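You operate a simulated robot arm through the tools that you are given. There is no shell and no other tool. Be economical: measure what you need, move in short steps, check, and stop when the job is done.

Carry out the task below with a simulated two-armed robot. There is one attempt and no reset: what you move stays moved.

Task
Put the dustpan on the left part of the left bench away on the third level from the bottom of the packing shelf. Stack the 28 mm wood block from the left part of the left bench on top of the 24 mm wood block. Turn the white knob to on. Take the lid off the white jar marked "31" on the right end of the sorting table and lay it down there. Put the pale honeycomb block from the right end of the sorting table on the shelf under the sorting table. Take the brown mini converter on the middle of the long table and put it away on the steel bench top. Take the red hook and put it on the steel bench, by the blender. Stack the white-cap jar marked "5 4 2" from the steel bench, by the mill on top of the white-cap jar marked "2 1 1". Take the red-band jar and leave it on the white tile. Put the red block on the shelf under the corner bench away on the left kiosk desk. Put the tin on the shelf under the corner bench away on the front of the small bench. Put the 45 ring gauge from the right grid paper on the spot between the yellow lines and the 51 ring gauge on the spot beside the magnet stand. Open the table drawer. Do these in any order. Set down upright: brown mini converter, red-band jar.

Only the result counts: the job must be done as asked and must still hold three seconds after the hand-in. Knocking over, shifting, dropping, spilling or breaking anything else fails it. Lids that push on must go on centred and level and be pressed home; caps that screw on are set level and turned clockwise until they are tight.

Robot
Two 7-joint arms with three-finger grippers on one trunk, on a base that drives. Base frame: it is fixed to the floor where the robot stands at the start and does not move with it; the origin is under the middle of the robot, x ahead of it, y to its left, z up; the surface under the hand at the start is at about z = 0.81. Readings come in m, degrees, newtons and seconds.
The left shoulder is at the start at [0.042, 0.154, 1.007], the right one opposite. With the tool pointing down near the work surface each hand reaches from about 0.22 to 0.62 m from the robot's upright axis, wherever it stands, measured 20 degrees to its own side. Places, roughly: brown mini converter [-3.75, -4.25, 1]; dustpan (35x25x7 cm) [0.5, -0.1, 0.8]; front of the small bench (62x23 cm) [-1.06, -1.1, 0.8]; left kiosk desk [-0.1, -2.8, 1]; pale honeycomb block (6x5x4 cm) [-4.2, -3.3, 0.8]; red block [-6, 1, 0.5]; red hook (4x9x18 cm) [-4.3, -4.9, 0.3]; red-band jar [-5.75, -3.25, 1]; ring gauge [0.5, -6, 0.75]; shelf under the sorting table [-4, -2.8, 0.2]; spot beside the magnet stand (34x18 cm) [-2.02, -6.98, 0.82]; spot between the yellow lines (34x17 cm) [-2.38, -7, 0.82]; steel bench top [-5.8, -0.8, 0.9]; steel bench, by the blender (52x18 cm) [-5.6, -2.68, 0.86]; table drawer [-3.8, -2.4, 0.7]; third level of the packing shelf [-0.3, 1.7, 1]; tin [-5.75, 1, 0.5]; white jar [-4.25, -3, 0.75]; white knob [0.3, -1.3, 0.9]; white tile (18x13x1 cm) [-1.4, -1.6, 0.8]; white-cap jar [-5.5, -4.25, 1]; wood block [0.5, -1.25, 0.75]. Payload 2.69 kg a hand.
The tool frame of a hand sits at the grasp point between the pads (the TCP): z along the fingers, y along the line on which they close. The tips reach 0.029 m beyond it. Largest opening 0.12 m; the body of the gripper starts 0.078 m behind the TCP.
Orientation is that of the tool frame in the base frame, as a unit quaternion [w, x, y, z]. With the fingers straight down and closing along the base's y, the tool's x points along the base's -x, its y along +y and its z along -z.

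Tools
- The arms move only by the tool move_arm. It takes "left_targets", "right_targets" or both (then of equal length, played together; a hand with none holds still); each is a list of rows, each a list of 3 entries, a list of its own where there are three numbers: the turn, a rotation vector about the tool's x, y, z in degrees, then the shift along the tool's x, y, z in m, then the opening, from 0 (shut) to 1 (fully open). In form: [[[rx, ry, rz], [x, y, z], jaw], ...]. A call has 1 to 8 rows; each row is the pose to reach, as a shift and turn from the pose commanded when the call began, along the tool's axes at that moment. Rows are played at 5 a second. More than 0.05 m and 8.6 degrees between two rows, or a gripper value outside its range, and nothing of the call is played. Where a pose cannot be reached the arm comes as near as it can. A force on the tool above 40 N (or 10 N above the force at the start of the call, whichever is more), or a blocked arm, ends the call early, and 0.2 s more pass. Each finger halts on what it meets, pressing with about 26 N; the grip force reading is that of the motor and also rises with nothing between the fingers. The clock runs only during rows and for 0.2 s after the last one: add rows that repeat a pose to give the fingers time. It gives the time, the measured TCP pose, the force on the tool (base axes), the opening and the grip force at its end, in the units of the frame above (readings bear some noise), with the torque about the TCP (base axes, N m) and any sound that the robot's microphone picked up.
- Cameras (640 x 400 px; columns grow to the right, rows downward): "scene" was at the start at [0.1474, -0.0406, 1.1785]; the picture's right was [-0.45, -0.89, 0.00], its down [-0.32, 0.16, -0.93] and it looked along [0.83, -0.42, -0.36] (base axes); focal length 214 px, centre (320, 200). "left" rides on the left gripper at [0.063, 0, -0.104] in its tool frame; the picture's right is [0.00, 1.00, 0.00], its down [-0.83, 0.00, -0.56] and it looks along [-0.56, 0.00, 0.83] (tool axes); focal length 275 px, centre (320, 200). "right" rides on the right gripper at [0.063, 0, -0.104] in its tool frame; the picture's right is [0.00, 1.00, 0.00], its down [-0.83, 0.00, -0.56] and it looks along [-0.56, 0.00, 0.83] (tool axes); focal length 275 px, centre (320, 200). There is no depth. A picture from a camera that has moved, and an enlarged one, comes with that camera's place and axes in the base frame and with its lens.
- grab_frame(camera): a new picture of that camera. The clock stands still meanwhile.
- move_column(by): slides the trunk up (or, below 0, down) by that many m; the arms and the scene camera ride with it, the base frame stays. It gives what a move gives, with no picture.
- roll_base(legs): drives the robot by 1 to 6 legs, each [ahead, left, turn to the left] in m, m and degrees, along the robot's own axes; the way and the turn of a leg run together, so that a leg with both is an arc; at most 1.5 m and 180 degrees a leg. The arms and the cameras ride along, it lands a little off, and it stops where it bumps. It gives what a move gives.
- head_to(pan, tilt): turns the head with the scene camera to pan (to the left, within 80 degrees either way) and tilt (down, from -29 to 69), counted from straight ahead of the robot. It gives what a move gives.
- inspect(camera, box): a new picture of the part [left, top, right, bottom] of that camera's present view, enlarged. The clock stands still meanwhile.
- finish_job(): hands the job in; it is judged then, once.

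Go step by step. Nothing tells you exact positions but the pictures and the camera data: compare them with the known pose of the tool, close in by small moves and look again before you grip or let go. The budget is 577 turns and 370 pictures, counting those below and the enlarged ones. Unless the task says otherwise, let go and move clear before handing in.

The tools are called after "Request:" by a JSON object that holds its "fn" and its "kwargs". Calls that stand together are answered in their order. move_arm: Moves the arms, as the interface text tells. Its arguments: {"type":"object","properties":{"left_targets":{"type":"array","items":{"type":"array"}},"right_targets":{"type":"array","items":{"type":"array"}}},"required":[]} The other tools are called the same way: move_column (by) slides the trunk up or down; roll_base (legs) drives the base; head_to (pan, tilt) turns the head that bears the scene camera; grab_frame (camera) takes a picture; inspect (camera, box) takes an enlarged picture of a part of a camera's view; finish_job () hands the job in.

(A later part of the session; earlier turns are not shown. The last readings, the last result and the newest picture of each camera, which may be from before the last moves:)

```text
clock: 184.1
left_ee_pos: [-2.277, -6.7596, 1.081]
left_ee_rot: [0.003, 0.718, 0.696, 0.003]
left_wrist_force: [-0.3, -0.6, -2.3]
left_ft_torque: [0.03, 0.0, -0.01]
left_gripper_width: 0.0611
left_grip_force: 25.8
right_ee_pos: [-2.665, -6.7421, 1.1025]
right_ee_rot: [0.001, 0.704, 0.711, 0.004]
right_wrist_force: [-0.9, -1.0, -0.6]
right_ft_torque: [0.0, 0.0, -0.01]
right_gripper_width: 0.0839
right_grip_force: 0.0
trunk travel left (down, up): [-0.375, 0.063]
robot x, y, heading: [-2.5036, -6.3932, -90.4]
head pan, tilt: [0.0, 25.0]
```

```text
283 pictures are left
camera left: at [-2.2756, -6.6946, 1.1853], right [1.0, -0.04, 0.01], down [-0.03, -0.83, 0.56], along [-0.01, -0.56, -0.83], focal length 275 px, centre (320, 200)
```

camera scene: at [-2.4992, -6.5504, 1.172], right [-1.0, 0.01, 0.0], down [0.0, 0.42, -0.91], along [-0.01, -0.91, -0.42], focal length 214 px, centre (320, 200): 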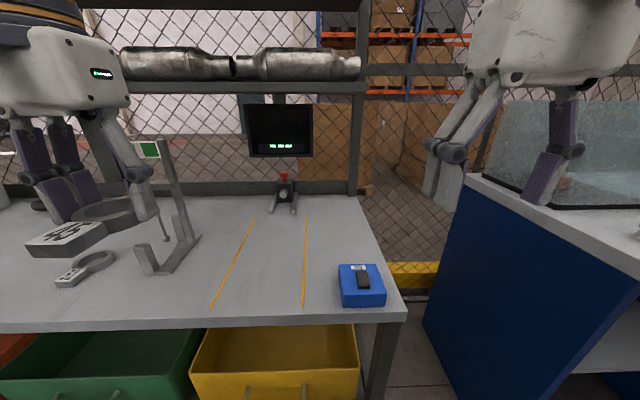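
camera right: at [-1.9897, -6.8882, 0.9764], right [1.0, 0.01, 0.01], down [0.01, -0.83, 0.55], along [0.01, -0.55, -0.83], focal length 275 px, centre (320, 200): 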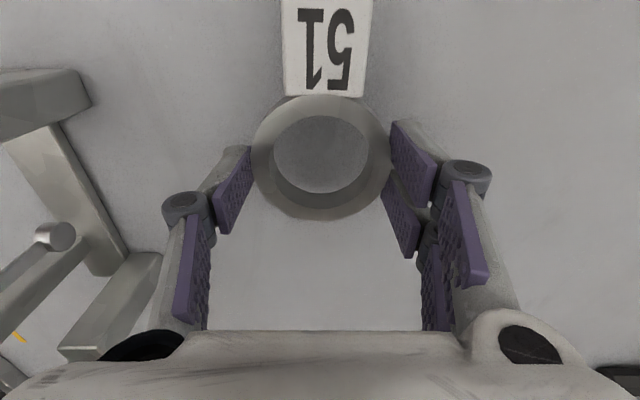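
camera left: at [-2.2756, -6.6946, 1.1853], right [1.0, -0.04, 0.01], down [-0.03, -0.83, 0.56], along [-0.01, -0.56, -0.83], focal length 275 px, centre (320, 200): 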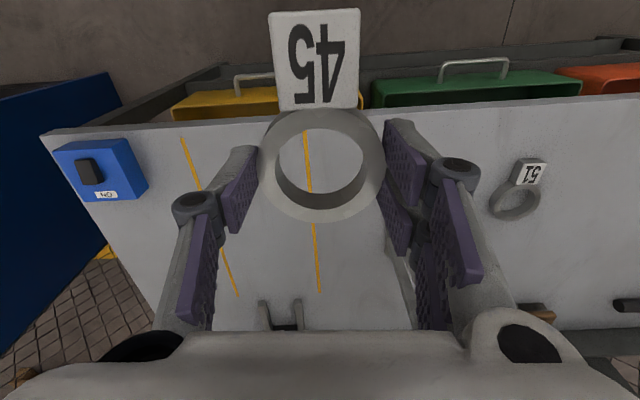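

Lines at x≈-2.297 and -2.466, y -6.83…-7.17; target (-2.384,-6.96).

Request:
{"fn": "move_arm", "kwargs": {"left_targets": [[[0, 0, 0], [0, -0.05, 0], 0.3], [[0, 0, 0], [0, -0.099, 0], 0.3], [[0, 0, 0], [-0.045, -0.099, 0.01], 0.3], [[0, 0, 0], [-0.09, -0.099, 0.025], 0.3], [[0, 0, 0], [-0.135, -0.099, 0.045], 0.3], [[0, 0, 0], [-0.17, -0.099, 0.08], 0.3], [[0, 0, 0], [-0.195, -0.099, 0.12], 0.3], [[0, 0, 0], [-0.204, -0.099, 0.165], 0.3]]}}

Request:
{"fn": "move_arm", "kwargs": {"left_targets": [[[0, 0, 0], [0, 0, 0.03], 0.3], [[0, 0, 0], [0, 0, 0.05], 0.3]]}}

Request:
{"fn": "grab_frame", "kwargs": {"camera": "scene"}}

```text
clock: 185.9
left_ee_pos: [-2.3785, -6.9635, 0.916]
left_ee_rot: [0.005, 0.718, 0.696, 0.001]
left_wrist_force: [0.5, 0.5, -1.6]
left_ft_torque: [-0.04, -0.01, -0.02]
left_gripper_width: 0.0613
left_grip_force: 26.1
right_ee_pos: [-2.665, -6.7414, 1.1016]
right_ee_rot: [0.001, 0.703, 0.711, 0.003]
right_wrist_force: [-0.4, -0.3, -0.6]
right_ft_torque: [0.01, 0.04, -0.02]
right_gripper_width: 0.0842
right_grip_force: 0.2
trunk travel left (down, up): [-0.375, 0.063]
robot x, y, heading: [-2.498, -6.3925, -90.3]
head pan, tilt: [0.0, 25.0]
```

```text
clock: 186.5
left_ee_pos: [-2.3809, -6.9616, 0.8649]
left_ee_rot: [0.004, 0.718, 0.696, 0.002]
left_wrist_force: [0.8, -0.4, -1.6]
left_ft_torque: [-0.03, 0.02, -0.01]
left_gripper_width: 0.0613
left_grip_force: 25.9
right_ee_pos: [-2.6645, -6.7415, 1.1018]
right_ee_rot: [0.0, 0.703, 0.711, 0.002]
right_wrist_force: [0.0, 0.1, 0.1]
right_ft_torque: [0.04, -0.03, -0.01]
right_gripper_width: 0.0839
right_grip_force: 0.0
trunk travel left (down, up): [-0.375, 0.063]
robot x, y, heading: [-2.5007, -6.3955, -90.6]
head pan, tilt: [0.0, 25.0]
```

```text
282 pictures are left
camera scene: at [-2.4993, -6.5496, 1.1722], right [-1.0, 0.01, 0.0], down [0.0, 0.42, -0.91], along [-0.01, -0.91, -0.42], focal length 214 px, centre (320, 200)
```

scene: 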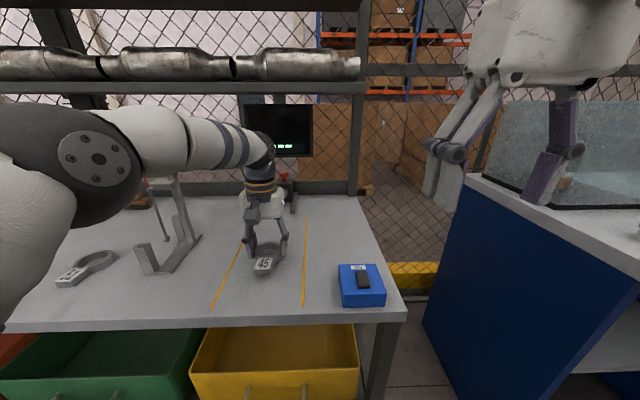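

Between the lines. Lower to contact and release; retract high.

Request:
{"fn": "move_arm", "kwargs": {"left_targets": [[[0, 0, 0], [0, 0, 0.008], 0.3], [[0, 0, 0], [0, 0, 0.013], 0.3], [[0, 0, 0], [0, 0, 0.015], 0.3], [[0, 0, 0], [0, 0, 0.0135], 0.55], [[0, 0, 0], [0, 0, 0.0135], 0.65], [[0, 0, 0], [0, 0, 0.0135], 0.65], [[0, 0, 0], [0, 0, -0.03], 0.65], [[0, 0, 0], [0, 0, -0.075], 0.65]]}}

Request:
{"fn": "move_arm", "kwargs": {"left_targets": [[[0, 0, 0], [0.0, 0, -0.04], 0.65], [[0, 0, 0], [0.02, 0, -0.08], 0.65], [[0, 0, 0], [0.05, 0, -0.11], 0.65], [[0, 0, 0], [0.09, 0, -0.13], 0.65], [[0, 0, 0], [0.13, 0, -0.14], 0.65], [[0, 0, 0], [0.17, 0, -0.14], 0.65], [[0, 0, 0], [0.2, 0.03, -0.14], 0.65], [[0, 0, 0], [0.2, 0.07, -0.14], 0.65]]}}

Request:
{"fn": "grab_frame", "kwargs": {"camera": "scene"}}

```text
clock: 188.3
left_ee_pos: [-2.3808, -6.9596, 0.9422]
left_ee_rot: [0.004, 0.718, 0.696, 0.003]
left_wrist_force: [0.1, -0.4, 1.0]
left_ft_torque: [0.02, 0.01, 0.03]
left_gripper_width: 0.0782
left_grip_force: 0.0
right_ee_pos: [-2.6657, -6.7413, 1.1039]
right_ee_rot: [0.001, 0.704, 0.711, 0.004]
right_wrist_force: [-0.3, 0.1, 0.2]
right_ft_torque: [-0.02, -0.01, 0.02]
right_gripper_width: 0.0837
right_grip_force: 0.1
trunk travel left (down, up): [-0.375, 0.063]
robot x, y, heading: [-2.4969, -6.3934, -90.4]
head pan, tilt: [0.0, 25.0]
```

```text
clock: 190.1
left_ee_pos: [-2.303, -6.7608, 1.0806]
left_ee_rot: [0.004, 0.718, 0.696, 0.001]
left_wrist_force: [0.8, 0.0, 0.1]
left_ft_torque: [-0.02, -0.02, 0.0]
left_gripper_width: 0.0782
left_grip_force: 0.0
left hand out of reach, approached as far as the arm can: row 1
right_ee_pos: [-2.664, -6.7405, 1.1025]
right_ee_rot: [0.0, 0.703, 0.711, 0.003]
right_wrist_force: [0.0, -0.1, 0.2]
right_ft_torque: [-0.03, 0.0, 0.02]
right_gripper_width: 0.0842
right_grip_force: 0.1
trunk travel left (down, up): [-0.375, 0.063]
robot x, y, heading: [-2.4989, -6.3974, -90.3]
head pan, tilt: [0.0, 25.0]
```

```text
281 pictures are left
camera scene: at [-2.4988, -6.5496, 1.1721], right [-1.0, 0.01, 0.0], down [0.0, 0.42, -0.91], along [-0.01, -0.91, -0.42], focal length 214 px, centre (320, 200)
```

scene: 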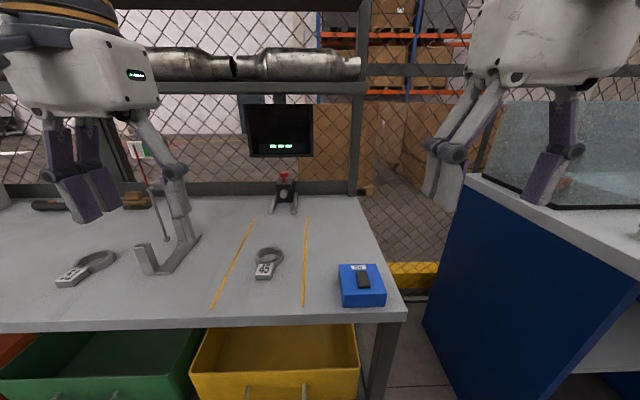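

Rings done. Next I back off, turn right to face -x, and survey toward the long table.

Request:
{"fn": "roll_base", "kwargs": {"legs": [[-0.25, 0, 0], [0, 0, -90]]}}

Request:
{"fn": "head_to", "kwargs": {"pan": 0, "tilt": 10}}

Request:
{"fn": "grab_frame", "kwargs": {"camera": "scene"}}

Request:
{"fn": "head_to", "kwargs": {"pan": -60, "tilt": 10}}

Request:
{"fn": "grab_frame", "kwargs": {"camera": "scene"}}

```text
clock: 195.8
left_ee_pos: [-2.8676, -6.3253, 1.08]
left_ee_rot: [0.004, 1.0, -0.029, -0.001]
left_wrist_force: [-0.8, 0.0, -0.4]
left_ft_torque: [0.0, 0.0, 0.01]
left_gripper_width: 0.0782
left_grip_force: 0.1
right_ee_pos: [-2.8383, -5.9665, 1.1033]
right_ee_rot: [0.004, 1.0, -0.009, 0.002]
right_wrist_force: [-0.1, 0.3, -0.5]
right_ft_torque: [0.02, 0.01, -0.01]
right_gripper_width: 0.0839
right_grip_force: 0.1
trunk travel left (down, up): [-0.375, 0.063]
robot x, y, heading: [-2.4973, -6.1393, 178.0]
head pan, tilt: [0.0, 25.0]
```

```text
clock: 196.6
left_ee_pos: [-2.8684, -6.3244, 1.0802]
left_ee_rot: [0.004, 1.0, -0.03, -0.001]
left_wrist_force: [-0.2, -0.5, 1.0]
left_ft_torque: [0.02, -0.02, 0.01]
left_gripper_width: 0.078
left_grip_force: 0.1
right_ee_pos: [-2.8373, -5.966, 1.1024]
right_ee_rot: [0.003, 1.0, -0.008, 0.002]
right_wrist_force: [0.1, -0.9, 0.5]
right_ft_torque: [0.0, -0.03, -0.01]
right_gripper_width: 0.0842
right_grip_force: 0.0
trunk travel left (down, up): [-0.375, 0.063]
robot x, y, heading: [-2.4957, -6.1421, 178.0]
head pan, tilt: [0.0, 10.0]
```

```text
280 pictures are left
camera scene: at [-2.6522, -6.1351, 1.1965], right [0.04, 1.0, 0.0], down [0.17, -0.01, -0.98], along [-0.98, 0.04, -0.17], focal length 214 px, centre (320, 200)
```

scene: 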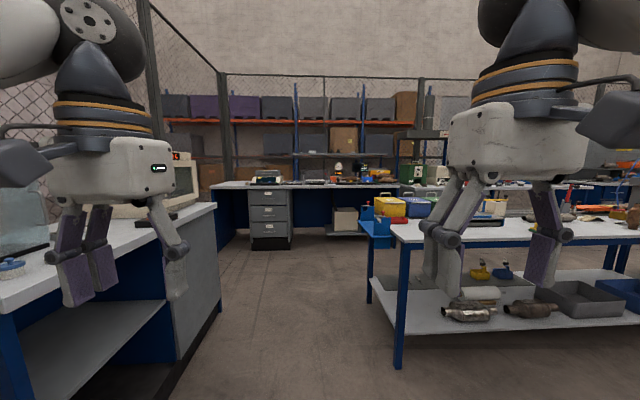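

```text
clock: 197.8
left_ee_pos: [-2.8667, -6.3255, 1.0801]
left_ee_rot: [0.005, 1.0, -0.03, -0.001]
left_wrist_force: [-0.8, -0.5, 0.2]
left_ft_torque: [-0.02, 0.0, 0.04]
left_gripper_width: 0.0783
left_grip_force: 0.2
right_ee_pos: [-2.8375, -5.9666, 1.1028]
right_ee_rot: [0.003, 1.0, -0.009, 0.002]
right_wrist_force: [-0.2, -0.5, 0.4]
right_ft_torque: [0.01, -0.01, 0.02]
right_gripper_width: 0.084
right_grip_force: 0.0
trunk travel left (down, up): [-0.375, 0.063]
robot x, y, heading: [-2.494, -6.1406, 178.0]
head pan, tilt: [-60.0, 10.0]
```

```text
279 pictures are left
camera scene: at [-2.6029, -6.0564, 1.1965], right [0.88, 0.47, 0.0], down [0.08, -0.15, -0.98], along [-0.46, 0.87, -0.17], focal length 214 px, centre (320, 200)
```

scene: 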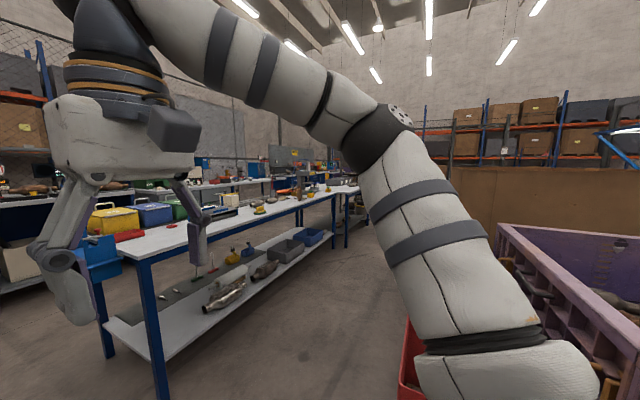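

The long table runs along y at x≈-3.7…-4.35, starting at y≈-5.6; there is a red crate on the floor near (-2.65,-5.0). I go up the aisle at x≈-3.2.

Request:
{"fn": "roll_base", "kwargs": {"legs": [[0.72, 0, 2], [0, -0.8, 0]]}}

Request:
{"fn": "head_to", "kwargs": {"pan": -20, "tilt": 25}}

Request:
{"fn": "grab_frame", "kwargs": {"camera": "scene"}}

```text
clock: 208.1
left_ee_pos: [-3.5986, -5.5106, 1.0805]
left_ee_rot: [0.004, 1.0, -0.004, -0.001]
left_wrist_force: [0.2, 0.0, -0.4]
left_ft_torque: [0.02, 0.01, -0.03]
left_gripper_width: 0.0781
left_grip_force: 0.0
right_ee_pos: [-3.5866, -5.1495, 1.103]
right_ee_rot: [0.002, 1.0, 0.016, 0.001]
right_wrist_force: [-0.8, -0.7, -1.2]
right_ft_torque: [0.01, -0.01, 0.02]
right_gripper_width: 0.0842
right_grip_force: 0.0
trunk travel left (down, up): [-0.375, 0.063]
robot x, y, heading: [-3.2379, -5.3106, -179.1]
head pan, tilt: [-60.0, 10.0]
```

```text
clock: 209.2
left_ee_pos: [-3.5983, -5.5111, 1.0805]
left_ee_rot: [0.004, 1.0, -0.004, -0.001]
left_wrist_force: [0.4, 0.0, 0.0]
left_ft_torque: [-0.01, 0.03, -0.01]
left_gripper_width: 0.0781
left_grip_force: 0.1
right_ee_pos: [-3.588, -5.1509, 1.1031]
right_ee_rot: [0.002, 1.0, 0.016, 0.002]
right_wrist_force: [0.4, -1.0, -0.2]
right_ft_torque: [0.0, 0.04, 0.01]
right_gripper_width: 0.0838
right_grip_force: 0.2
trunk travel left (down, up): [-0.375, 0.063]
robot x, y, heading: [-3.2346, -5.3077, -179.2]
head pan, tilt: [-20.0, 25.0]
```

```text
278 pictures are left
camera scene: at [-3.3876, -5.278, 1.1722], right [0.33, 0.94, 0.0], down [0.4, -0.14, -0.91], along [-0.86, 0.3, -0.42], focal length 214 px, centre (320, 200)
```

scene: 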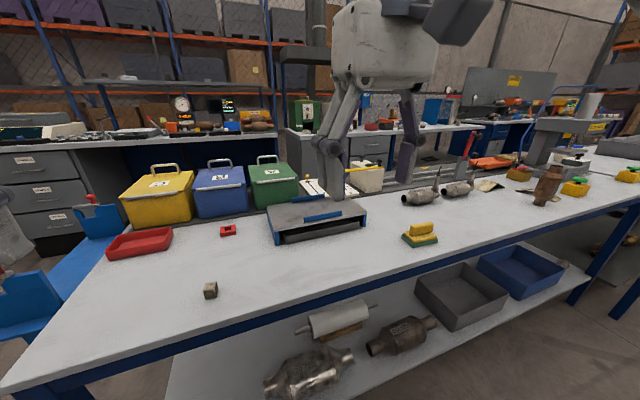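

The brown mini converter stands upright at ≈(-3.8,-4.24). Strafe to it.

Request:
{"fn": "roll_base", "kwargs": {"legs": [[0, -0.95, -0.8]]}}

Request:
{"fn": "head_to", "kwargs": {"pan": 0, "tilt": 30}}

Request:
{"fn": "grab_frame", "kwargs": {"camera": "scene"}}

Request:
{"fn": "grab_frame", "kwargs": {"camera": "right"}}

```text
clock: 217.0
left_ee_pos: [-3.6171, -4.5418, 1.0798]
left_ee_rot: [0.005, 1.0, 0.0, -0.001]
left_wrist_force: [-0.5, -0.4, -1.3]
left_ft_torque: [-0.01, 0.01, -0.03]
left_gripper_width: 0.0781
left_grip_force: 0.1
right_ee_pos: [-3.6076, -4.1804, 1.1031]
right_ee_rot: [0.003, 1.0, 0.021, 0.002]
right_wrist_force: [-0.3, -0.3, 0.6]
right_ft_torque: [0.02, 0.03, 0.03]
right_gripper_width: 0.0841
right_grip_force: 0.0
trunk travel left (down, up): [-0.375, 0.063]
robot x, y, heading: [-3.253, -4.336, -178.6]
head pan, tilt: [-20.0, 25.0]
```

```text
clock: 217.8
left_ee_pos: [-3.6152, -4.5391, 1.0804]
left_ee_rot: [0.005, 1.0, 0.0, -0.001]
left_wrist_force: [0.5, -0.3, 0.9]
left_ft_torque: [0.01, -0.03, 0.04]
left_gripper_width: 0.0781
left_grip_force: 0.1
right_ee_pos: [-3.6072, -4.1797, 1.1025]
right_ee_rot: [0.003, 1.0, 0.021, 0.002]
right_wrist_force: [-0.4, 0.3, -0.7]
right_ft_torque: [0.01, 0.03, -0.03]
right_gripper_width: 0.0839
right_grip_force: 0.0
trunk travel left (down, up): [-0.375, 0.063]
robot x, y, heading: [-3.2565, -4.3362, -178.7]
head pan, tilt: [0.0, 30.0]
```

```text
277 pictures are left
camera scene: at [-3.4097, -4.3381, 1.1642], right [-0.02, 1.0, 0.0], down [0.5, 0.01, -0.87], along [-0.87, -0.02, -0.5], focal length 214 px, centre (320, 200)
```

scene: 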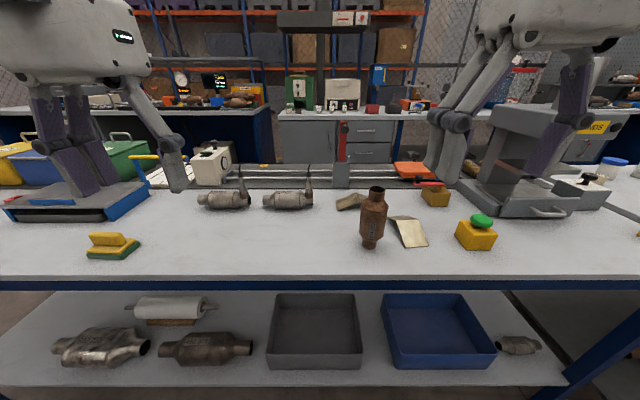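

```text
276 pictures are left
camera right: at [-3.5438, -4.1773, 1.2071], right [0.05, -1.0, 0.01], down [-0.83, -0.04, 0.55], along [-0.55, -0.03, -0.83], focal length 275 px, centre (320, 200)
```

right: 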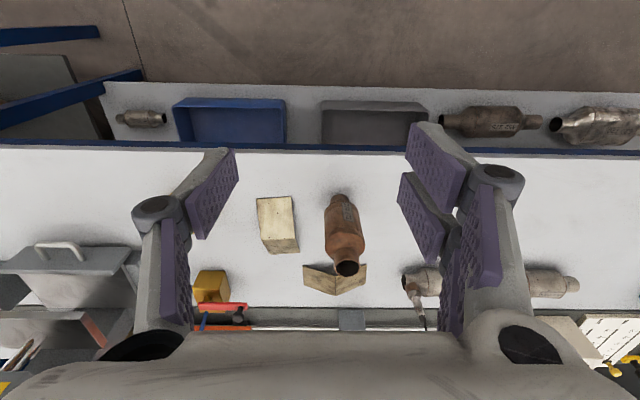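

Converter: base (-3.804,-4.228), table z≈0.81, top z≈0.96. Right hand moves above it.

Request:
{"fn": "move_arm", "kwargs": {"right_targets": [[[0, 0, 0], [-0.04, 0.008, 0], 0.7], [[0, 0, 0], [-0.08, 0.016, 0], 0.7], [[0, 0, 0], [-0.12, 0.024, 0], 0.7], [[0, 0, 0], [-0.16, 0.032, 0], 0.7], [[0, 0, 0], [-0.199, 0.039, 0.01], 0.7], [[0, 0, 0], [-0.199, 0.039, 0.05], 0.7], [[0, 0, 0], [-0.199, 0.039, 0.08], 0.7]]}}

Request:
{"fn": "grab_frame", "kwargs": {"camera": "right"}}

Request:
{"fn": "grab_frame", "kwargs": {"camera": "scene"}}

```text
clock: 219.4
left_ee_pos: [-3.617, -4.5417, 1.0794]
left_ee_rot: [0.004, 1.0, 0.0, 0.0]
left_wrist_force: [0.1, -0.9, 0.5]
left_ft_torque: [0.04, 0.0, -0.04]
left_gripper_width: 0.0778
left_grip_force: 0.1
right_ee_pos: [-3.8011, -4.2282, 1.0234]
right_ee_rot: [0.003, 1.0, 0.021, 0.002]
right_wrist_force: [-0.2, 0.7, 0.1]
right_ft_torque: [0.0, -0.01, -0.03]
right_gripper_width: 0.0838
right_grip_force: 0.1
right hand out of reach, approached as far as the arm can: row 4, 5, 6, 7
trunk travel left (down, up): [-0.375, 0.063]
robot x, y, heading: [-3.2543, -4.3358, -178.7]
head pan, tilt: [0.0, 30.0]
```

```text
275 pictures are left
camera right: at [-3.7375, -4.2254, 1.1272], right [0.05, -1.0, 0.01], down [-0.83, -0.04, 0.55], along [-0.55, -0.03, -0.83], focal length 275 px, centre (320, 200)
```

right: 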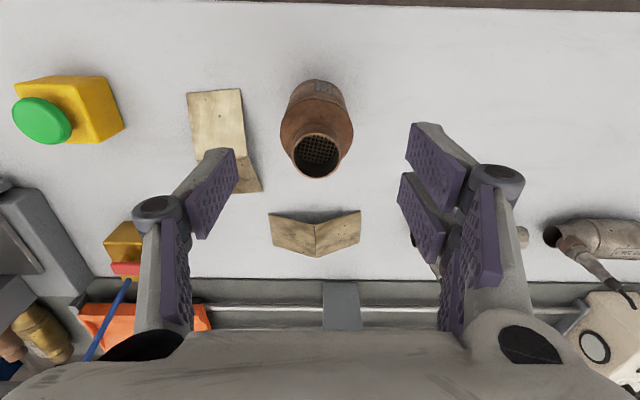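

```text
274 pictures are left
camera scene: at [-3.4107, -4.3392, 1.164], right [-0.02, 1.0, 0.0], down [0.5, 0.01, -0.87], along [-0.87, -0.02, -0.5], focal length 214 px, centre (320, 200)
```

scene: 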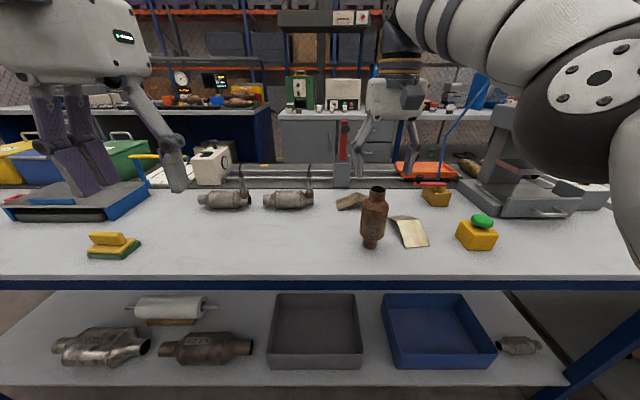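

A bit short; drive 4 cm ahead and recheck.

Request:
{"fn": "roll_base", "kwargs": {"legs": [[0.05, 0, 0]]}}

Request:
{"fn": "grab_frame", "kwargs": {"camera": "right"}}

```text
clock: 220.3
left_ee_pos: [-3.6655, -4.5418, 1.0793]
left_ee_rot: [0.005, 1.0, -0.001, 0.0]
left_wrist_force: [-0.6, -0.3, -0.2]
left_ft_torque: [0.02, -0.06, 0.0]
left_gripper_width: 0.0783
left_grip_force: 0.0
right_ee_pos: [-3.85, -4.2282, 1.0238]
right_ee_rot: [0.002, 1.0, 0.021, 0.002]
right_wrist_force: [-1.1, -0.3, 0.4]
right_ft_torque: [0.01, -0.01, -0.01]
right_gripper_width: 0.0838
right_grip_force: 0.1
trunk travel left (down, up): [-0.375, 0.063]
robot x, y, heading: [-3.3032, -4.336, -178.5]
head pan, tilt: [0.0, 30.0]
```

```text
273 pictures are left
camera right: at [-3.7857, -4.2254, 1.1274], right [0.05, -1.0, 0.01], down [-0.83, -0.04, 0.55], along [-0.55, -0.03, -0.83], focal length 275 px, centre (320, 200)
```

right: 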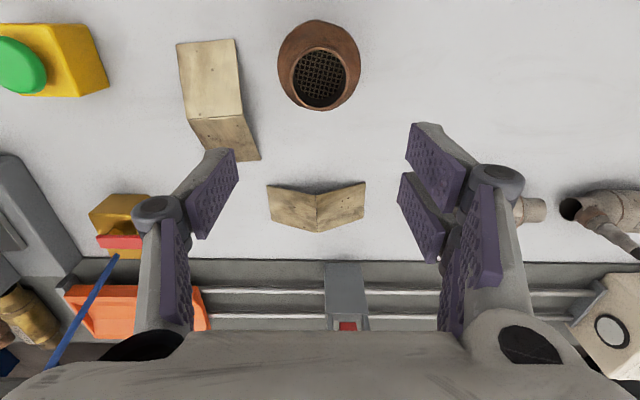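

Request:
{"fn": "move_arm", "kwargs": {"right_targets": [[[0, 0, 0], [0.037, 0, 0], 0.7], [[0, 0, 0], [0.037, 0, 0.03], 0.7], [[0, 0, 0], [0.037, 0, 0.06], 0.7], [[0, 0, 0], [0.037, 0, 0.09], 0.7], [[0, 0, 0], [0.037, 0, 0.122], 0.7]]}}

Request:
{"fn": "inspect", "kwargs": {"camera": "scene", "box": [310, 130, 450, 260]}}

Request:
{"fn": "grab_frame", "kwargs": {"camera": "right"}}

```text
clock: 221.6
left_ee_pos: [-3.6641, -4.5424, 1.0804]
left_ee_rot: [0.005, 1.0, 0.0, 0.0]
left_wrist_force: [0.5, -0.5, -0.2]
left_ft_torque: [0.01, -0.02, -0.01]
left_gripper_width: 0.0779
left_grip_force: 0.1
right_ee_pos: [-3.8099, -4.2276, 0.9002]
right_ee_rot: [0.002, 1.0, 0.02, 0.001]
right_wrist_force: [-1.3, 0.2, 0.7]
right_ft_torque: [0.05, -0.05, -0.01]
right_gripper_width: 0.084
right_grip_force: 0.2
trunk travel left (down, up): [-0.375, 0.063]
robot x, y, heading: [-3.3043, -4.3393, -178.7]
head pan, tilt: [0.0, 30.0]
```

```text
3.08 times, centred on (380, 195) of scene
camera zoom: at [-3.4582, -4.3393, 1.1641], right [-0.02, 1.0, 0.0], down [0.5, 0.01, -0.87], along [-0.87, -0.02, -0.5], focal length 660 px, centre (135, 215)
```

zoom: 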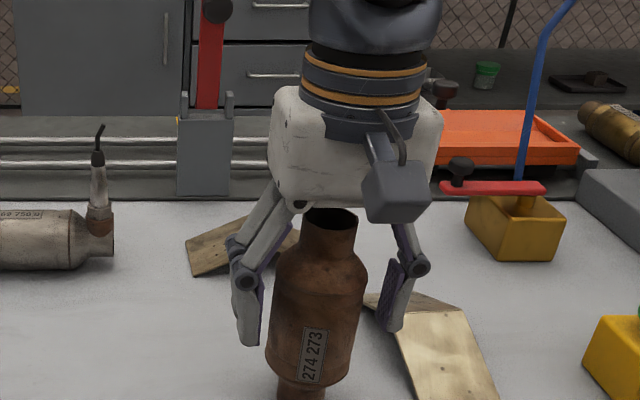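

```text
271 pictures are left
camera right: at [-3.7464, -4.2235, 1.0042], right [0.05, -1.0, 0.01], down [-0.83, -0.03, 0.55], along [-0.55, -0.03, -0.83], focal length 275 px, centre (320, 200)
```

right: 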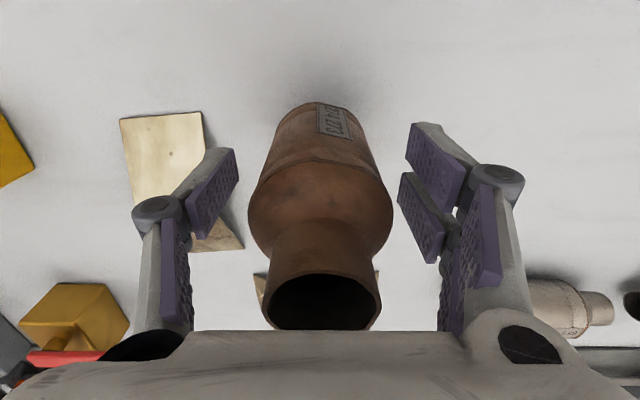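

Well centred. Close and lift.

Request:
{"fn": "move_arm", "kwargs": {"right_targets": [[[0, 0, 0], [0, 0, 0], 0.5], [[0, 0, 0], [0, 0, 0], 0.3], [[0, 0, 0], [0, 0, 0], 0.2], [[0, 0, 0], [0, 0, 0], 0.2], [[0, 0, 0], [0, 0, -0.02], 0.2], [[0, 0, 0], [0, 0, -0.05], 0.2]]}}

Request:
{"fn": "grab_frame", "kwargs": {"camera": "scene"}}

```text
clock: 222.9
left_ee_pos: [-3.6634, -4.5415, 1.0808]
left_ee_rot: [0.004, 1.0, 0.0, -0.002]
left_wrist_force: [-0.6, -0.2, -0.3]
left_ft_torque: [0.0, 0.0, 0.05]
left_gripper_width: 0.0783
left_grip_force: 0.0
right_ee_pos: [-3.8114, -4.2267, 0.9526]
right_ee_rot: [0.003, 1.0, 0.021, 0.002]
right_wrist_force: [-0.5, 0.2, -4.0]
right_ft_torque: [0.01, -0.05, 0.0]
right_gripper_width: 0.0573
right_grip_force: 25.6
trunk travel left (down, up): [-0.375, 0.063]
robot x, y, heading: [-3.3009, -4.3343, -178.9]
head pan, tilt: [0.0, 30.0]
```

```text
270 pictures are left
camera scene: at [-3.458, -4.3394, 1.1642], right [-0.02, 1.0, 0.0], down [0.5, 0.01, -0.87], along [-0.87, -0.02, -0.5], focal length 214 px, centre (320, 200)
```

scene: 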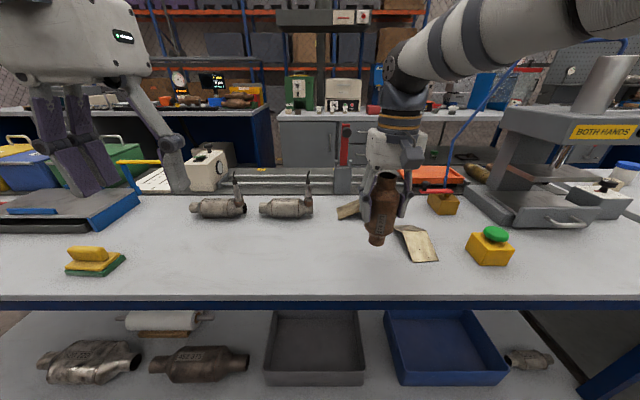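

Held. I raise and tuck it, then take the southern route round the long table to its far side (hook, steel bench).

Request:
{"fn": "move_arm", "kwargs": {"right_targets": [[[0, 0, 0], [0, 0, -0.04], 0.2], [[0, 0, 0], [0.02, 0, -0.08], 0.2], [[0, 0, 0], [0.06, 0, -0.11], 0.2], [[0, 0, 0], [0.1, 0, -0.13], 0.2], [[0, 0, 0], [0.14, 0, -0.14], 0.2]]}}

Request:
{"fn": "roll_base", "kwargs": {"legs": [[-0.08, 0, -1], [0, 0.95, 0], [0, 0.95, 0]]}}

Request:
{"fn": "head_to", "kwargs": {"pan": 0, "tilt": 15}}

Request:
{"fn": "grab_frame", "kwargs": {"camera": "scene"}}

```text
clock: 224.2
left_ee_pos: [-3.6639, -4.5405, 1.0796]
left_ee_rot: [0.005, 1.0, -0.001, -0.001]
left_wrist_force: [0.4, 0.0, 0.8]
left_ft_torque: [0.0, 0.03, -0.04]
left_gripper_width: 0.0779
left_grip_force: 0.1
right_ee_pos: [-3.67, -4.2205, 1.0893]
right_ee_rot: [0.003, 1.0, 0.02, 0.0]
right_wrist_force: [0.5, -1.2, -3.8]
right_ft_torque: [-0.01, -0.02, 0.03]
right_gripper_width: 0.0573
right_grip_force: 26.0
trunk travel left (down, up): [-0.375, 0.063]
robot x, y, heading: [-3.3053, -4.3371, -178.5]
head pan, tilt: [0.0, 30.0]
```

```text
clock: 240.0
left_ee_pos: [-3.5753, -6.4768, 1.0805]
left_ee_rot: [0.004, 1.0, -0.011, -0.002]
left_wrist_force: [-0.6, 1.2, 0.5]
left_ft_torque: [0.03, 0.02, -0.05]
left_gripper_width: 0.0778
left_grip_force: 0.0
right_ee_pos: [-3.5749, -6.1555, 1.0897]
right_ee_rot: [0.003, 1.0, 0.011, 0.002]
right_wrist_force: [0.0, 0.3, -4.2]
right_ft_torque: [0.01, -0.05, 0.01]
right_gripper_width: 0.0573
right_grip_force: 25.9
trunk travel left (down, up): [-0.375, 0.063]
robot x, y, heading: [-3.2095, -6.2796, -179.9]
head pan, tilt: [0.0, 30.0]
```

```text
clock: 240.8
left_ee_pos: [-3.5751, -6.4766, 1.0809]
left_ee_rot: [0.004, 1.0, -0.011, -0.001]
left_wrist_force: [0.2, -0.2, 0.1]
left_ft_torque: [0.0, 0.01, 0.03]
left_gripper_width: 0.0781
left_grip_force: 0.1
right_ee_pos: [-3.5759, -6.1568, 1.0912]
right_ee_rot: [0.002, 1.0, 0.011, 0.001]
right_wrist_force: [1.0, 0.2, -5.1]
right_ft_torque: [0.0, -0.02, -0.04]
right_gripper_width: 0.0572
right_grip_force: 25.9
trunk travel left (down, up): [-0.375, 0.063]
robot x, y, heading: [-3.2117, -6.2784, -179.5]
head pan, tilt: [0.0, 15.0]
```

```text
269 pictures are left
camera scene: at [-3.3689, -6.2784, 1.1883], right [0.0, 1.0, 0.0], down [0.26, 0.0, -0.97], along [-0.97, 0.0, -0.26], focal length 214 px, centre (320, 200)
```

scene: 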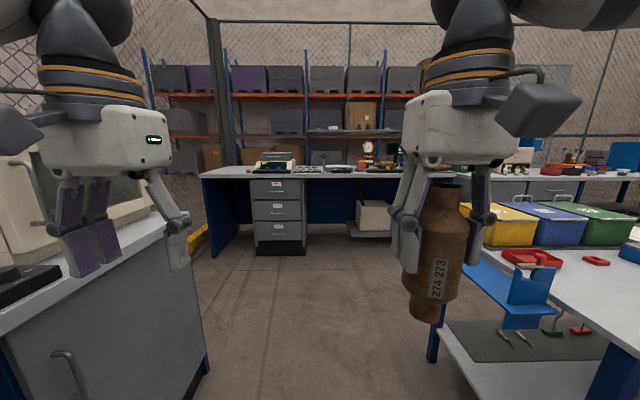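

I see coloured hooks (one red) on the shelf under the long table, far side near (-4.25,-4.95). Continue round.

Request:
{"fn": "roll_base", "kwargs": {"legs": [[1.45, 0.05, 0], [0.2, 0, 0], [0, -1.2, 0]]}}

Request:
{"fn": "grab_frame", "kwargs": {"camera": "scene"}}

```text
clock: 258.0
left_ee_pos: [-5.1892, -5.3111, 1.0806]
left_ee_rot: [0.005, 0.999, -0.034, -0.001]
left_wrist_force: [-0.6, 0.1, 0.7]
left_ft_torque: [0.01, 0.0, -0.01]
left_gripper_width: 0.0781
left_grip_force: 0.1
right_ee_pos: [-5.1727, -4.9919, 1.0901]
right_ee_rot: [0.002, 1.0, -0.014, 0.003]
right_wrist_force: [-0.4, -0.1, -4.2]
right_ft_torque: [0.02, -0.03, 0.02]
right_gripper_width: 0.0575
right_grip_force: 26.1
trunk travel left (down, up): [-0.375, 0.063]
robot x, y, heading: [-4.813, -5.1299, 177.2]
head pan, tilt: [0.0, 15.0]
```

```text
268 pictures are left
camera scene: at [-4.9719, -5.1229, 1.1884], right [0.04, 1.0, 0.0], down [0.26, -0.01, -0.97], along [-0.96, 0.04, -0.26], focal length 214 px, centre (320, 200)
```

scene: 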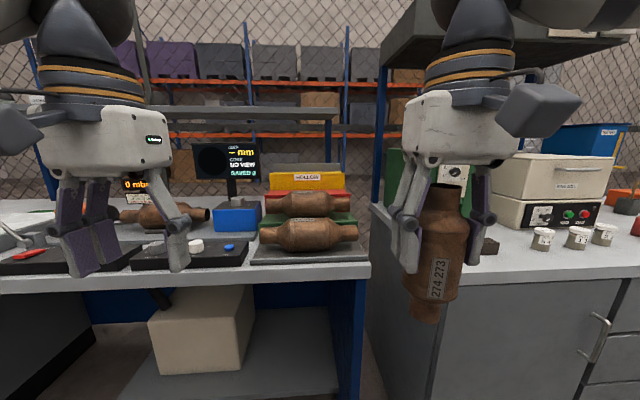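

Jars stand on the steel bench to the right. Now I turn round to face the long table's far side for the red hook.

Request:
{"fn": "roll_base", "kwargs": {"legs": [[0.13, 0, 0], [0, 0, -177]]}}

Request:
{"fn": "head_to", "kwargs": {"pan": 10, "tilt": 40}}

Request:
{"fn": "grab_frame", "kwargs": {"camera": "scene"}}

```text
clock: 266.6
left_ee_pos: [-4.5757, -4.9438, 1.0796]
left_ee_rot: [0.001, 0.033, 0.999, 0.004]
left_wrist_force: [0.3, -0.4, -0.5]
left_ft_torque: [0.0, 0.01, 0.01]
left_gripper_width: 0.0781
left_grip_force: 0.2
right_ee_pos: [-4.5901, -5.2654, 1.0901]
right_ee_rot: [-0.001, 0.012, 1.0, 0.002]
right_wrist_force: [-0.6, -0.8, -4.3]
right_ft_torque: [0.0, 0.05, 0.0]
right_gripper_width: 0.0574
right_grip_force: 25.8
trunk travel left (down, up): [-0.375, 0.063]
robot x, y, heading: [-4.9465, -5.1285, -2.4]
head pan, tilt: [0.0, 15.0]
```

```text
clock: 267.5
left_ee_pos: [-4.5756, -4.944, 1.0791]
left_ee_rot: [0.001, 0.032, 0.999, 0.005]
left_wrist_force: [-0.5, 0.0, 0.8]
left_ft_torque: [0.0, 0.02, -0.02]
left_gripper_width: 0.0779
left_grip_force: 0.1
right_ee_pos: [-4.59, -5.2638, 1.0891]
right_ee_rot: [-0.002, 0.011, 1.0, 0.002]
right_wrist_force: [-0.1, -0.8, -5.2]
right_ft_torque: [0.01, 0.04, 0.02]
right_gripper_width: 0.0571
right_grip_force: 25.9
trunk travel left (down, up): [-0.375, 0.063]
robot x, y, heading: [-4.947, -5.1253, -2.3]
head pan, tilt: [10.0, 40.0]
```

```text
267 pictures are left
camera scene: at [-4.7991, -5.1156, 1.1489], right [0.13, -0.99, 0.0], down [-0.64, -0.09, -0.77], along [0.76, 0.1, -0.64], focal length 214 px, centre (320, 200)
```

scene: 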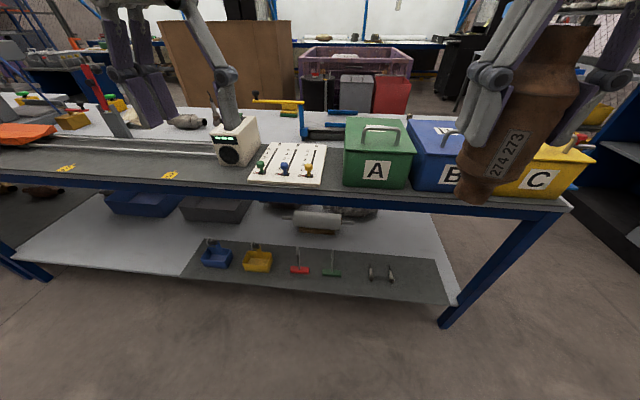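

Request:
{"fn": "inspect", "kwargs": {"camera": "scene", "box": [180, 220, 420, 310]}}

```text
2.67 times, centred on (300, 265) of scene
camera zoom: at [-4.7991, -5.1156, 1.1489], right [0.13, -0.99, 0.0], down [-0.64, -0.09, -0.77], along [0.76, 0.1, -0.64], focal length 572 px, centre (373, 27)
```

zoom: 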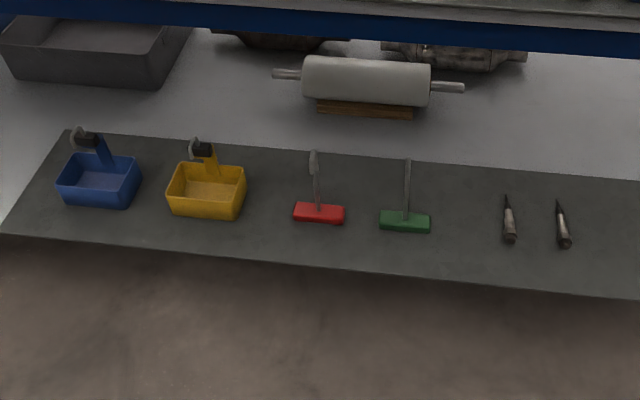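

The red T-handled hook lies near the shelf's front: handle ≈(-4.265,-4.951,0.265). I tuck the converter hand back, then lower the trunk.

Request:
{"fn": "move_arm", "kwargs": {"right_targets": [[[0, 0, 0], [0.01, -0.035, 0], 0.2], [[0, 0, 0], [0.02, -0.07, 0], 0.2], [[0, 0, 0], [0.035, -0.105, 0], 0.2], [[0, 0, 0], [0.05, -0.14, 0], 0.2]]}}

Request:
{"fn": "move_column", "kwargs": {"by": -0.37}}

Request:
{"fn": "grab_frame", "kwargs": {"camera": "scene"}}

Request:
{"fn": "grab_frame", "kwargs": {"camera": "left"}}

```text
clock: 268.5
left_ee_pos: [-4.575, -4.9448, 1.0807]
left_ee_rot: [0.001, 0.032, 0.999, 0.005]
left_wrist_force: [-0.4, 0.2, -0.1]
left_ft_torque: [0.0, 0.0, 0.01]
left_gripper_width: 0.0778
left_grip_force: 0.1
right_ee_pos: [-4.6382, -5.4016, 1.0854]
right_ee_rot: [-0.001, 0.012, 1.0, 0.004]
right_wrist_force: [0.2, -1.0, -4.8]
right_ft_torque: [-0.05, 0.03, -0.03]
right_gripper_width: 0.0569
right_grip_force: 26.1
right hand out of reach, approached as far as the arm can: row 4
trunk travel left (down, up): [-0.375, 0.063]
robot x, y, heading: [-4.9479, -5.1237, -2.4]
head pan, tilt: [10.0, 40.0]
```

```text
clock: 272.1
left_ee_pos: [-4.5068, -4.9477, 0.6373]
left_ee_rot: [-0.116, 0.034, 0.993, 0.006]
left_wrist_force: [0.0, 0.3, -0.1]
left_ft_torque: [0.02, 0.02, -0.03]
left_gripper_width: 0.078
left_grip_force: 0.0
right_ee_pos: [-4.5469, -5.4015, 0.5862]
right_ee_rot: [-0.22, 0.012, 0.975, 0.01]
right_wrist_force: [0.1, 0.4, -3.9]
right_ft_torque: [0.01, -0.01, -0.01]
right_gripper_width: 0.0571
right_grip_force: 25.8
trunk travel left (down, up): [-0.005, 0.433]
robot x, y, heading: [-4.9493, -5.1239, -2.3]
head pan, tilt: [10.0, 40.0]
```

```text
265 pictures are left
camera scene: at [-4.6797, -5.1205, 0.7593], right [0.13, -0.99, 0.0], down [-0.64, -0.09, -0.77], along [0.76, 0.1, -0.64], focal length 214 px, centre (320, 200)
```

scene: 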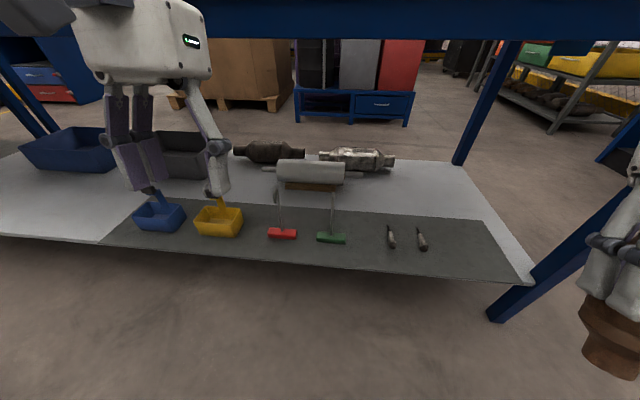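

```text
264 pictures are left
camera left: at [-4.542, -4.9424, 0.7545], right [0.07, 1.0, 0.0], down [0.94, -0.07, 0.35], along [0.35, -0.02, -0.94], focal length 275 px, centre (320, 200)
```

left: 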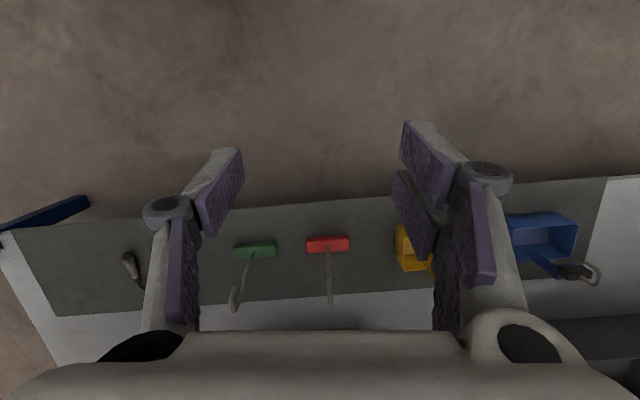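

Handle located at (-4.248,-4.946,0.24). I level the converter hand and tilt the left hand so its fingers point forward-down 35°.

Request:
{"fn": "move_arm", "kwargs": {"left_targets": [[[0, -8, 0], [0, 0, 0], 1], [[0, -16, 0], [0, 0, 0], 1], [[0, -24, 0], [0, 0, 0], 1], [[0, -32, 0], [0, 0, 0], 1], [[0, -40, 0], [0, 0, 0], 1], [[0, -48, 0], [0, 0, 0], 1]], "right_targets": [[[0, -4, 0], [0, 0, 0], 0.2], [[0, -8, 0], [0, 0, 0], 0.2], [[0, -12, 0], [0, 0, 0], 0.2], [[0, -16, 0], [0, 0, 0], 0.2], [[0, -20, 0], [0, 0, 0], 0.2], [[0, -24, 0], [0, 0, 0], 0.2]]}}

Request:
{"fn": "grab_frame", "kwargs": {"camera": "scene"}}

```text
clock: 273.5
left_ee_pos: [-4.5044, -4.9473, 0.6385]
left_ee_rot: [0.298, 0.032, 0.954, -0.008]
left_wrist_force: [0.7, 0.5, -0.8]
left_ft_torque: [0.0, 0.0, -0.01]
left_gripper_width: 0.1196
left_grip_force: 0.1
right_ee_pos: [-4.5454, -5.4021, 0.5845]
right_ee_rot: [-0.011, 0.013, 1.0, 0.007]
right_wrist_force: [1.0, -0.7, -4.8]
right_ft_torque: [0.04, 0.07, 0.01]
right_gripper_width: 0.0572
right_grip_force: 26.0
trunk travel left (down, up): [-0.005, 0.433]
robot x, y, heading: [-4.9472, -5.1254, -2.2]
head pan, tilt: [10.0, 40.0]
```

```text
263 pictures are left
camera scene: at [-4.6797, -5.1205, 0.7593], right [0.13, -0.99, 0.0], down [-0.64, -0.09, -0.77], along [0.76, 0.1, -0.64], focal length 214 px, centre (320, 200)
```

scene: 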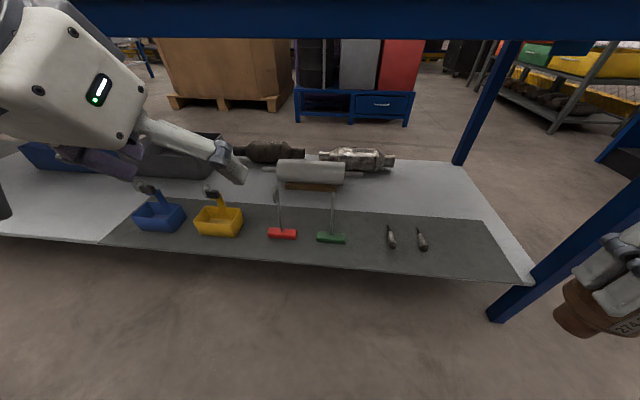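

Next, lower the left hand outside the shelf, then look with its camera.

Request:
{"fn": "move_arm", "kwargs": {"left_targets": [[[0, 0, 0], [0.016, 0.001, 0.041], 1], [[0, 0, 0], [0.032, 0.001, 0.082], 1], [[0, 0, 0], [0.048, 0.002, 0.123], 1], [[0, 0, 0], [0.064, 0.003, 0.164], 1], [[0, 0, 0], [0.08, 0.003, 0.205], 1], [[0, 0, 0], [0.097, 0.004, 0.246], 1], [[0, 0, 0], [0.113, 0.0046, 0.286], 1]]}}

Request:
{"fn": "grab_frame", "kwargs": {"camera": "scene"}}

Request:
{"fn": "grab_frame", "kwargs": {"camera": "left"}}

```text
clock: 275.1
left_ee_pos: [-4.4357, -4.9464, 0.3366]
left_ee_rot: [0.297, 0.032, 0.954, -0.009]
left_wrist_force: [-0.1, 0.5, 1.1]
left_ft_torque: [0.02, 0.01, 0.03]
left_gripper_width: 0.12
left_grip_force: 0.1
left hand out of reach, approached as far as the arm can: row 2, 3, 4
right_ee_pos: [-4.5452, -5.4028, 0.5848]
right_ee_rot: [-0.011, 0.013, 1.0, 0.008]
right_wrist_force: [-1.2, 1.1, -4.1]
right_ft_torque: [0.04, 0.04, -0.01]
right_gripper_width: 0.0573
right_grip_force: 26.1
trunk travel left (down, up): [-0.005, 0.433]
robot x, y, heading: [-4.9492, -5.1267, -2.2]
head pan, tilt: [10.0, 40.0]
```

```text
262 pictures are left
camera scene: at [-4.6797, -5.1205, 0.7594], right [0.13, -0.99, 0.0], down [-0.64, -0.09, -0.77], along [0.76, 0.1, -0.64], focal length 214 px, centre (320, 200)
```

scene: 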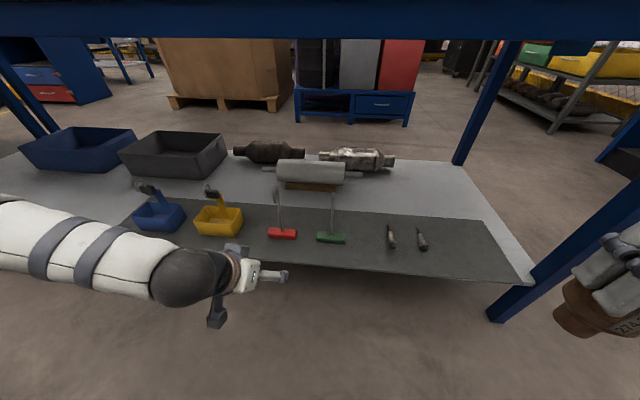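

```text
261 pictures are left
camera left: at [-4.5482, -4.9365, 0.3862], right [0.07, 1.0, 0.0], down [0.37, -0.03, 0.93], along [0.93, -0.06, -0.37], focal length 275 px, centre (320, 200)
```

left: 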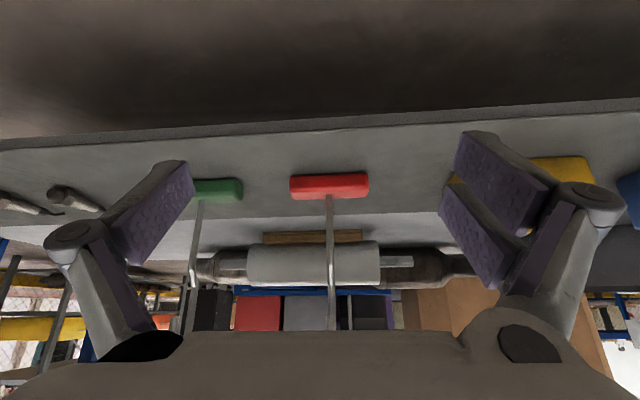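

The hook actually stands upright on its handle: a thin rod rises from it. I'll grip the rod above the handle: move forward part way.

Request:
{"fn": "move_arm", "kwargs": {"left_targets": [[[0, 0, 0], [-0.033, 0.003, 0.0226], 0.6], [[0, 0, 0], [-0.065, 0.0055, 0.045], 0.6], [[0, 0, 0], [-0.098, 0.008, 0.0678], 0.6], [[0, 0, 0], [-0.123, 0.0105, 0.085], 0.6]]}}

Request:
{"fn": "grab_frame", "kwargs": {"camera": "left"}}

Request:
{"fn": "inspect", "kwargs": {"camera": "scene", "box": [180, 160, 380, 285]}}

```text
clock: 276.1
left_ee_pos: [-4.2864, -4.9477, 0.3361]
left_ee_rot: [0.298, 0.032, 0.954, -0.008]
left_wrist_force: [0.2, 0.4, -0.5]
left_ft_torque: [-0.02, -0.01, -0.01]
left_gripper_width: 0.0721
left_grip_force: 0.1
right_ee_pos: [-4.5467, -5.4018, 0.5853]
right_ee_rot: [-0.011, 0.013, 1.0, 0.007]
right_wrist_force: [-0.3, 0.2, -4.4]
right_ft_torque: [0.0, 0.04, 0.0]
right_gripper_width: 0.0572
right_grip_force: 26.2
trunk travel left (down, up): [-0.005, 0.433]
robot x, y, heading: [-4.9493, -5.1219, -2.2]
head pan, tilt: [10.0, 40.0]
```

```text
260 pictures are left
camera left: at [-4.3973, -4.9376, 0.3863], right [0.07, 1.0, 0.01], down [0.37, -0.03, 0.93], along [0.93, -0.06, -0.37], focal length 275 px, centre (320, 200)
```

left: 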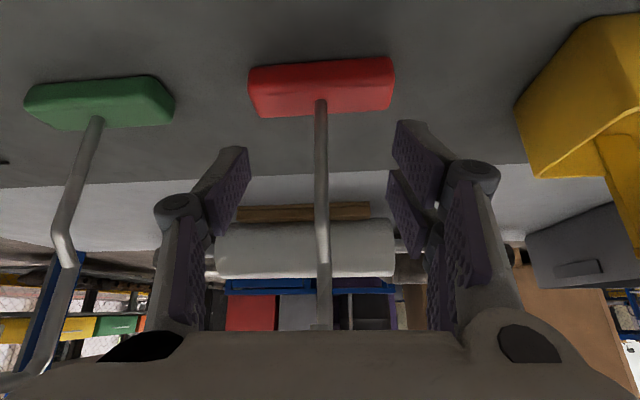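

```text
3.20 times, centred on (280, 222) of scene
camera zoom: at [-4.6797, -5.1205, 0.7593], right [0.13, -0.99, 0.0], down [-0.64, -0.09, -0.77], along [0.76, 0.1, -0.64], focal length 686 px, centre (448, 128)
```

zoom: 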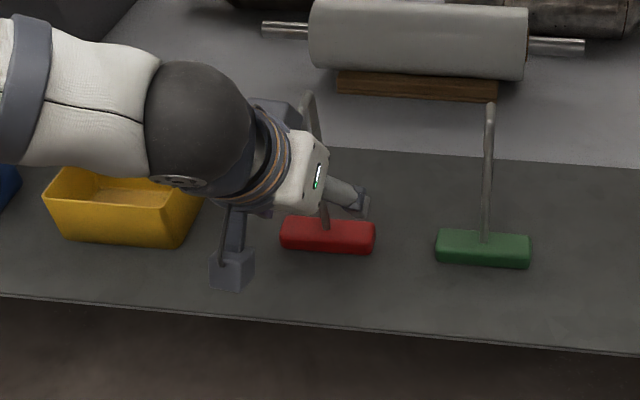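

Request:
{"fn": "move_arm", "kwargs": {"left_targets": [[[0, 0, 0], [-0.0345, 0.004, 0.0235], 0.6], [[0, 0, 0], [-0.0345, 0.004, 0.0235], 0.3], [[0, 0, 0], [-0.0345, 0.004, 0.0235], 0.1], [[0, 0, 0], [-0.0345, 0.004, 0.0235], 0], [[0, 0, 0], [-0.0345, 0.004, 0.0235], 0], [[0, 0, 0], [-0.0345, 0.004, 0.0235], 0]]}}

Request:
{"fn": "grab_frame", "kwargs": {"camera": "left"}}

```text
clock: 277.5
left_ee_pos: [-4.2446, -4.9428, 0.3365]
left_ee_rot: [0.298, 0.032, 0.954, -0.008]
left_wrist_force: [2.6, -0.1, 5.3]
left_ft_torque: [-0.28, -0.29, 0.12]
left_gripper_width: 0.0065
left_grip_force: 25.9
right_ee_pos: [-4.5469, -5.4017, 0.5846]
right_ee_rot: [-0.011, 0.013, 1.0, 0.007]
right_wrist_force: [0.0, 0.2, -5.0]
right_ft_torque: [-0.01, 0.02, 0.04]
right_gripper_width: 0.0571
right_grip_force: 26.5
trunk travel left (down, up): [-0.005, 0.433]
robot x, y, heading: [-4.9475, -5.1221, -2.5]
head pan, tilt: [10.0, 40.0]
```

```text
258 pictures are left
camera left: at [-4.355, -4.9335, 0.3876], right [0.07, 1.0, 0.01], down [0.37, -0.03, 0.93], along [0.93, -0.06, -0.37], focal length 275 px, centre (320, 200)
```

left: 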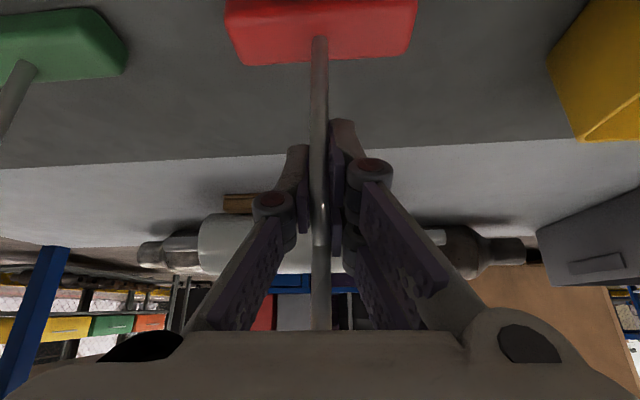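

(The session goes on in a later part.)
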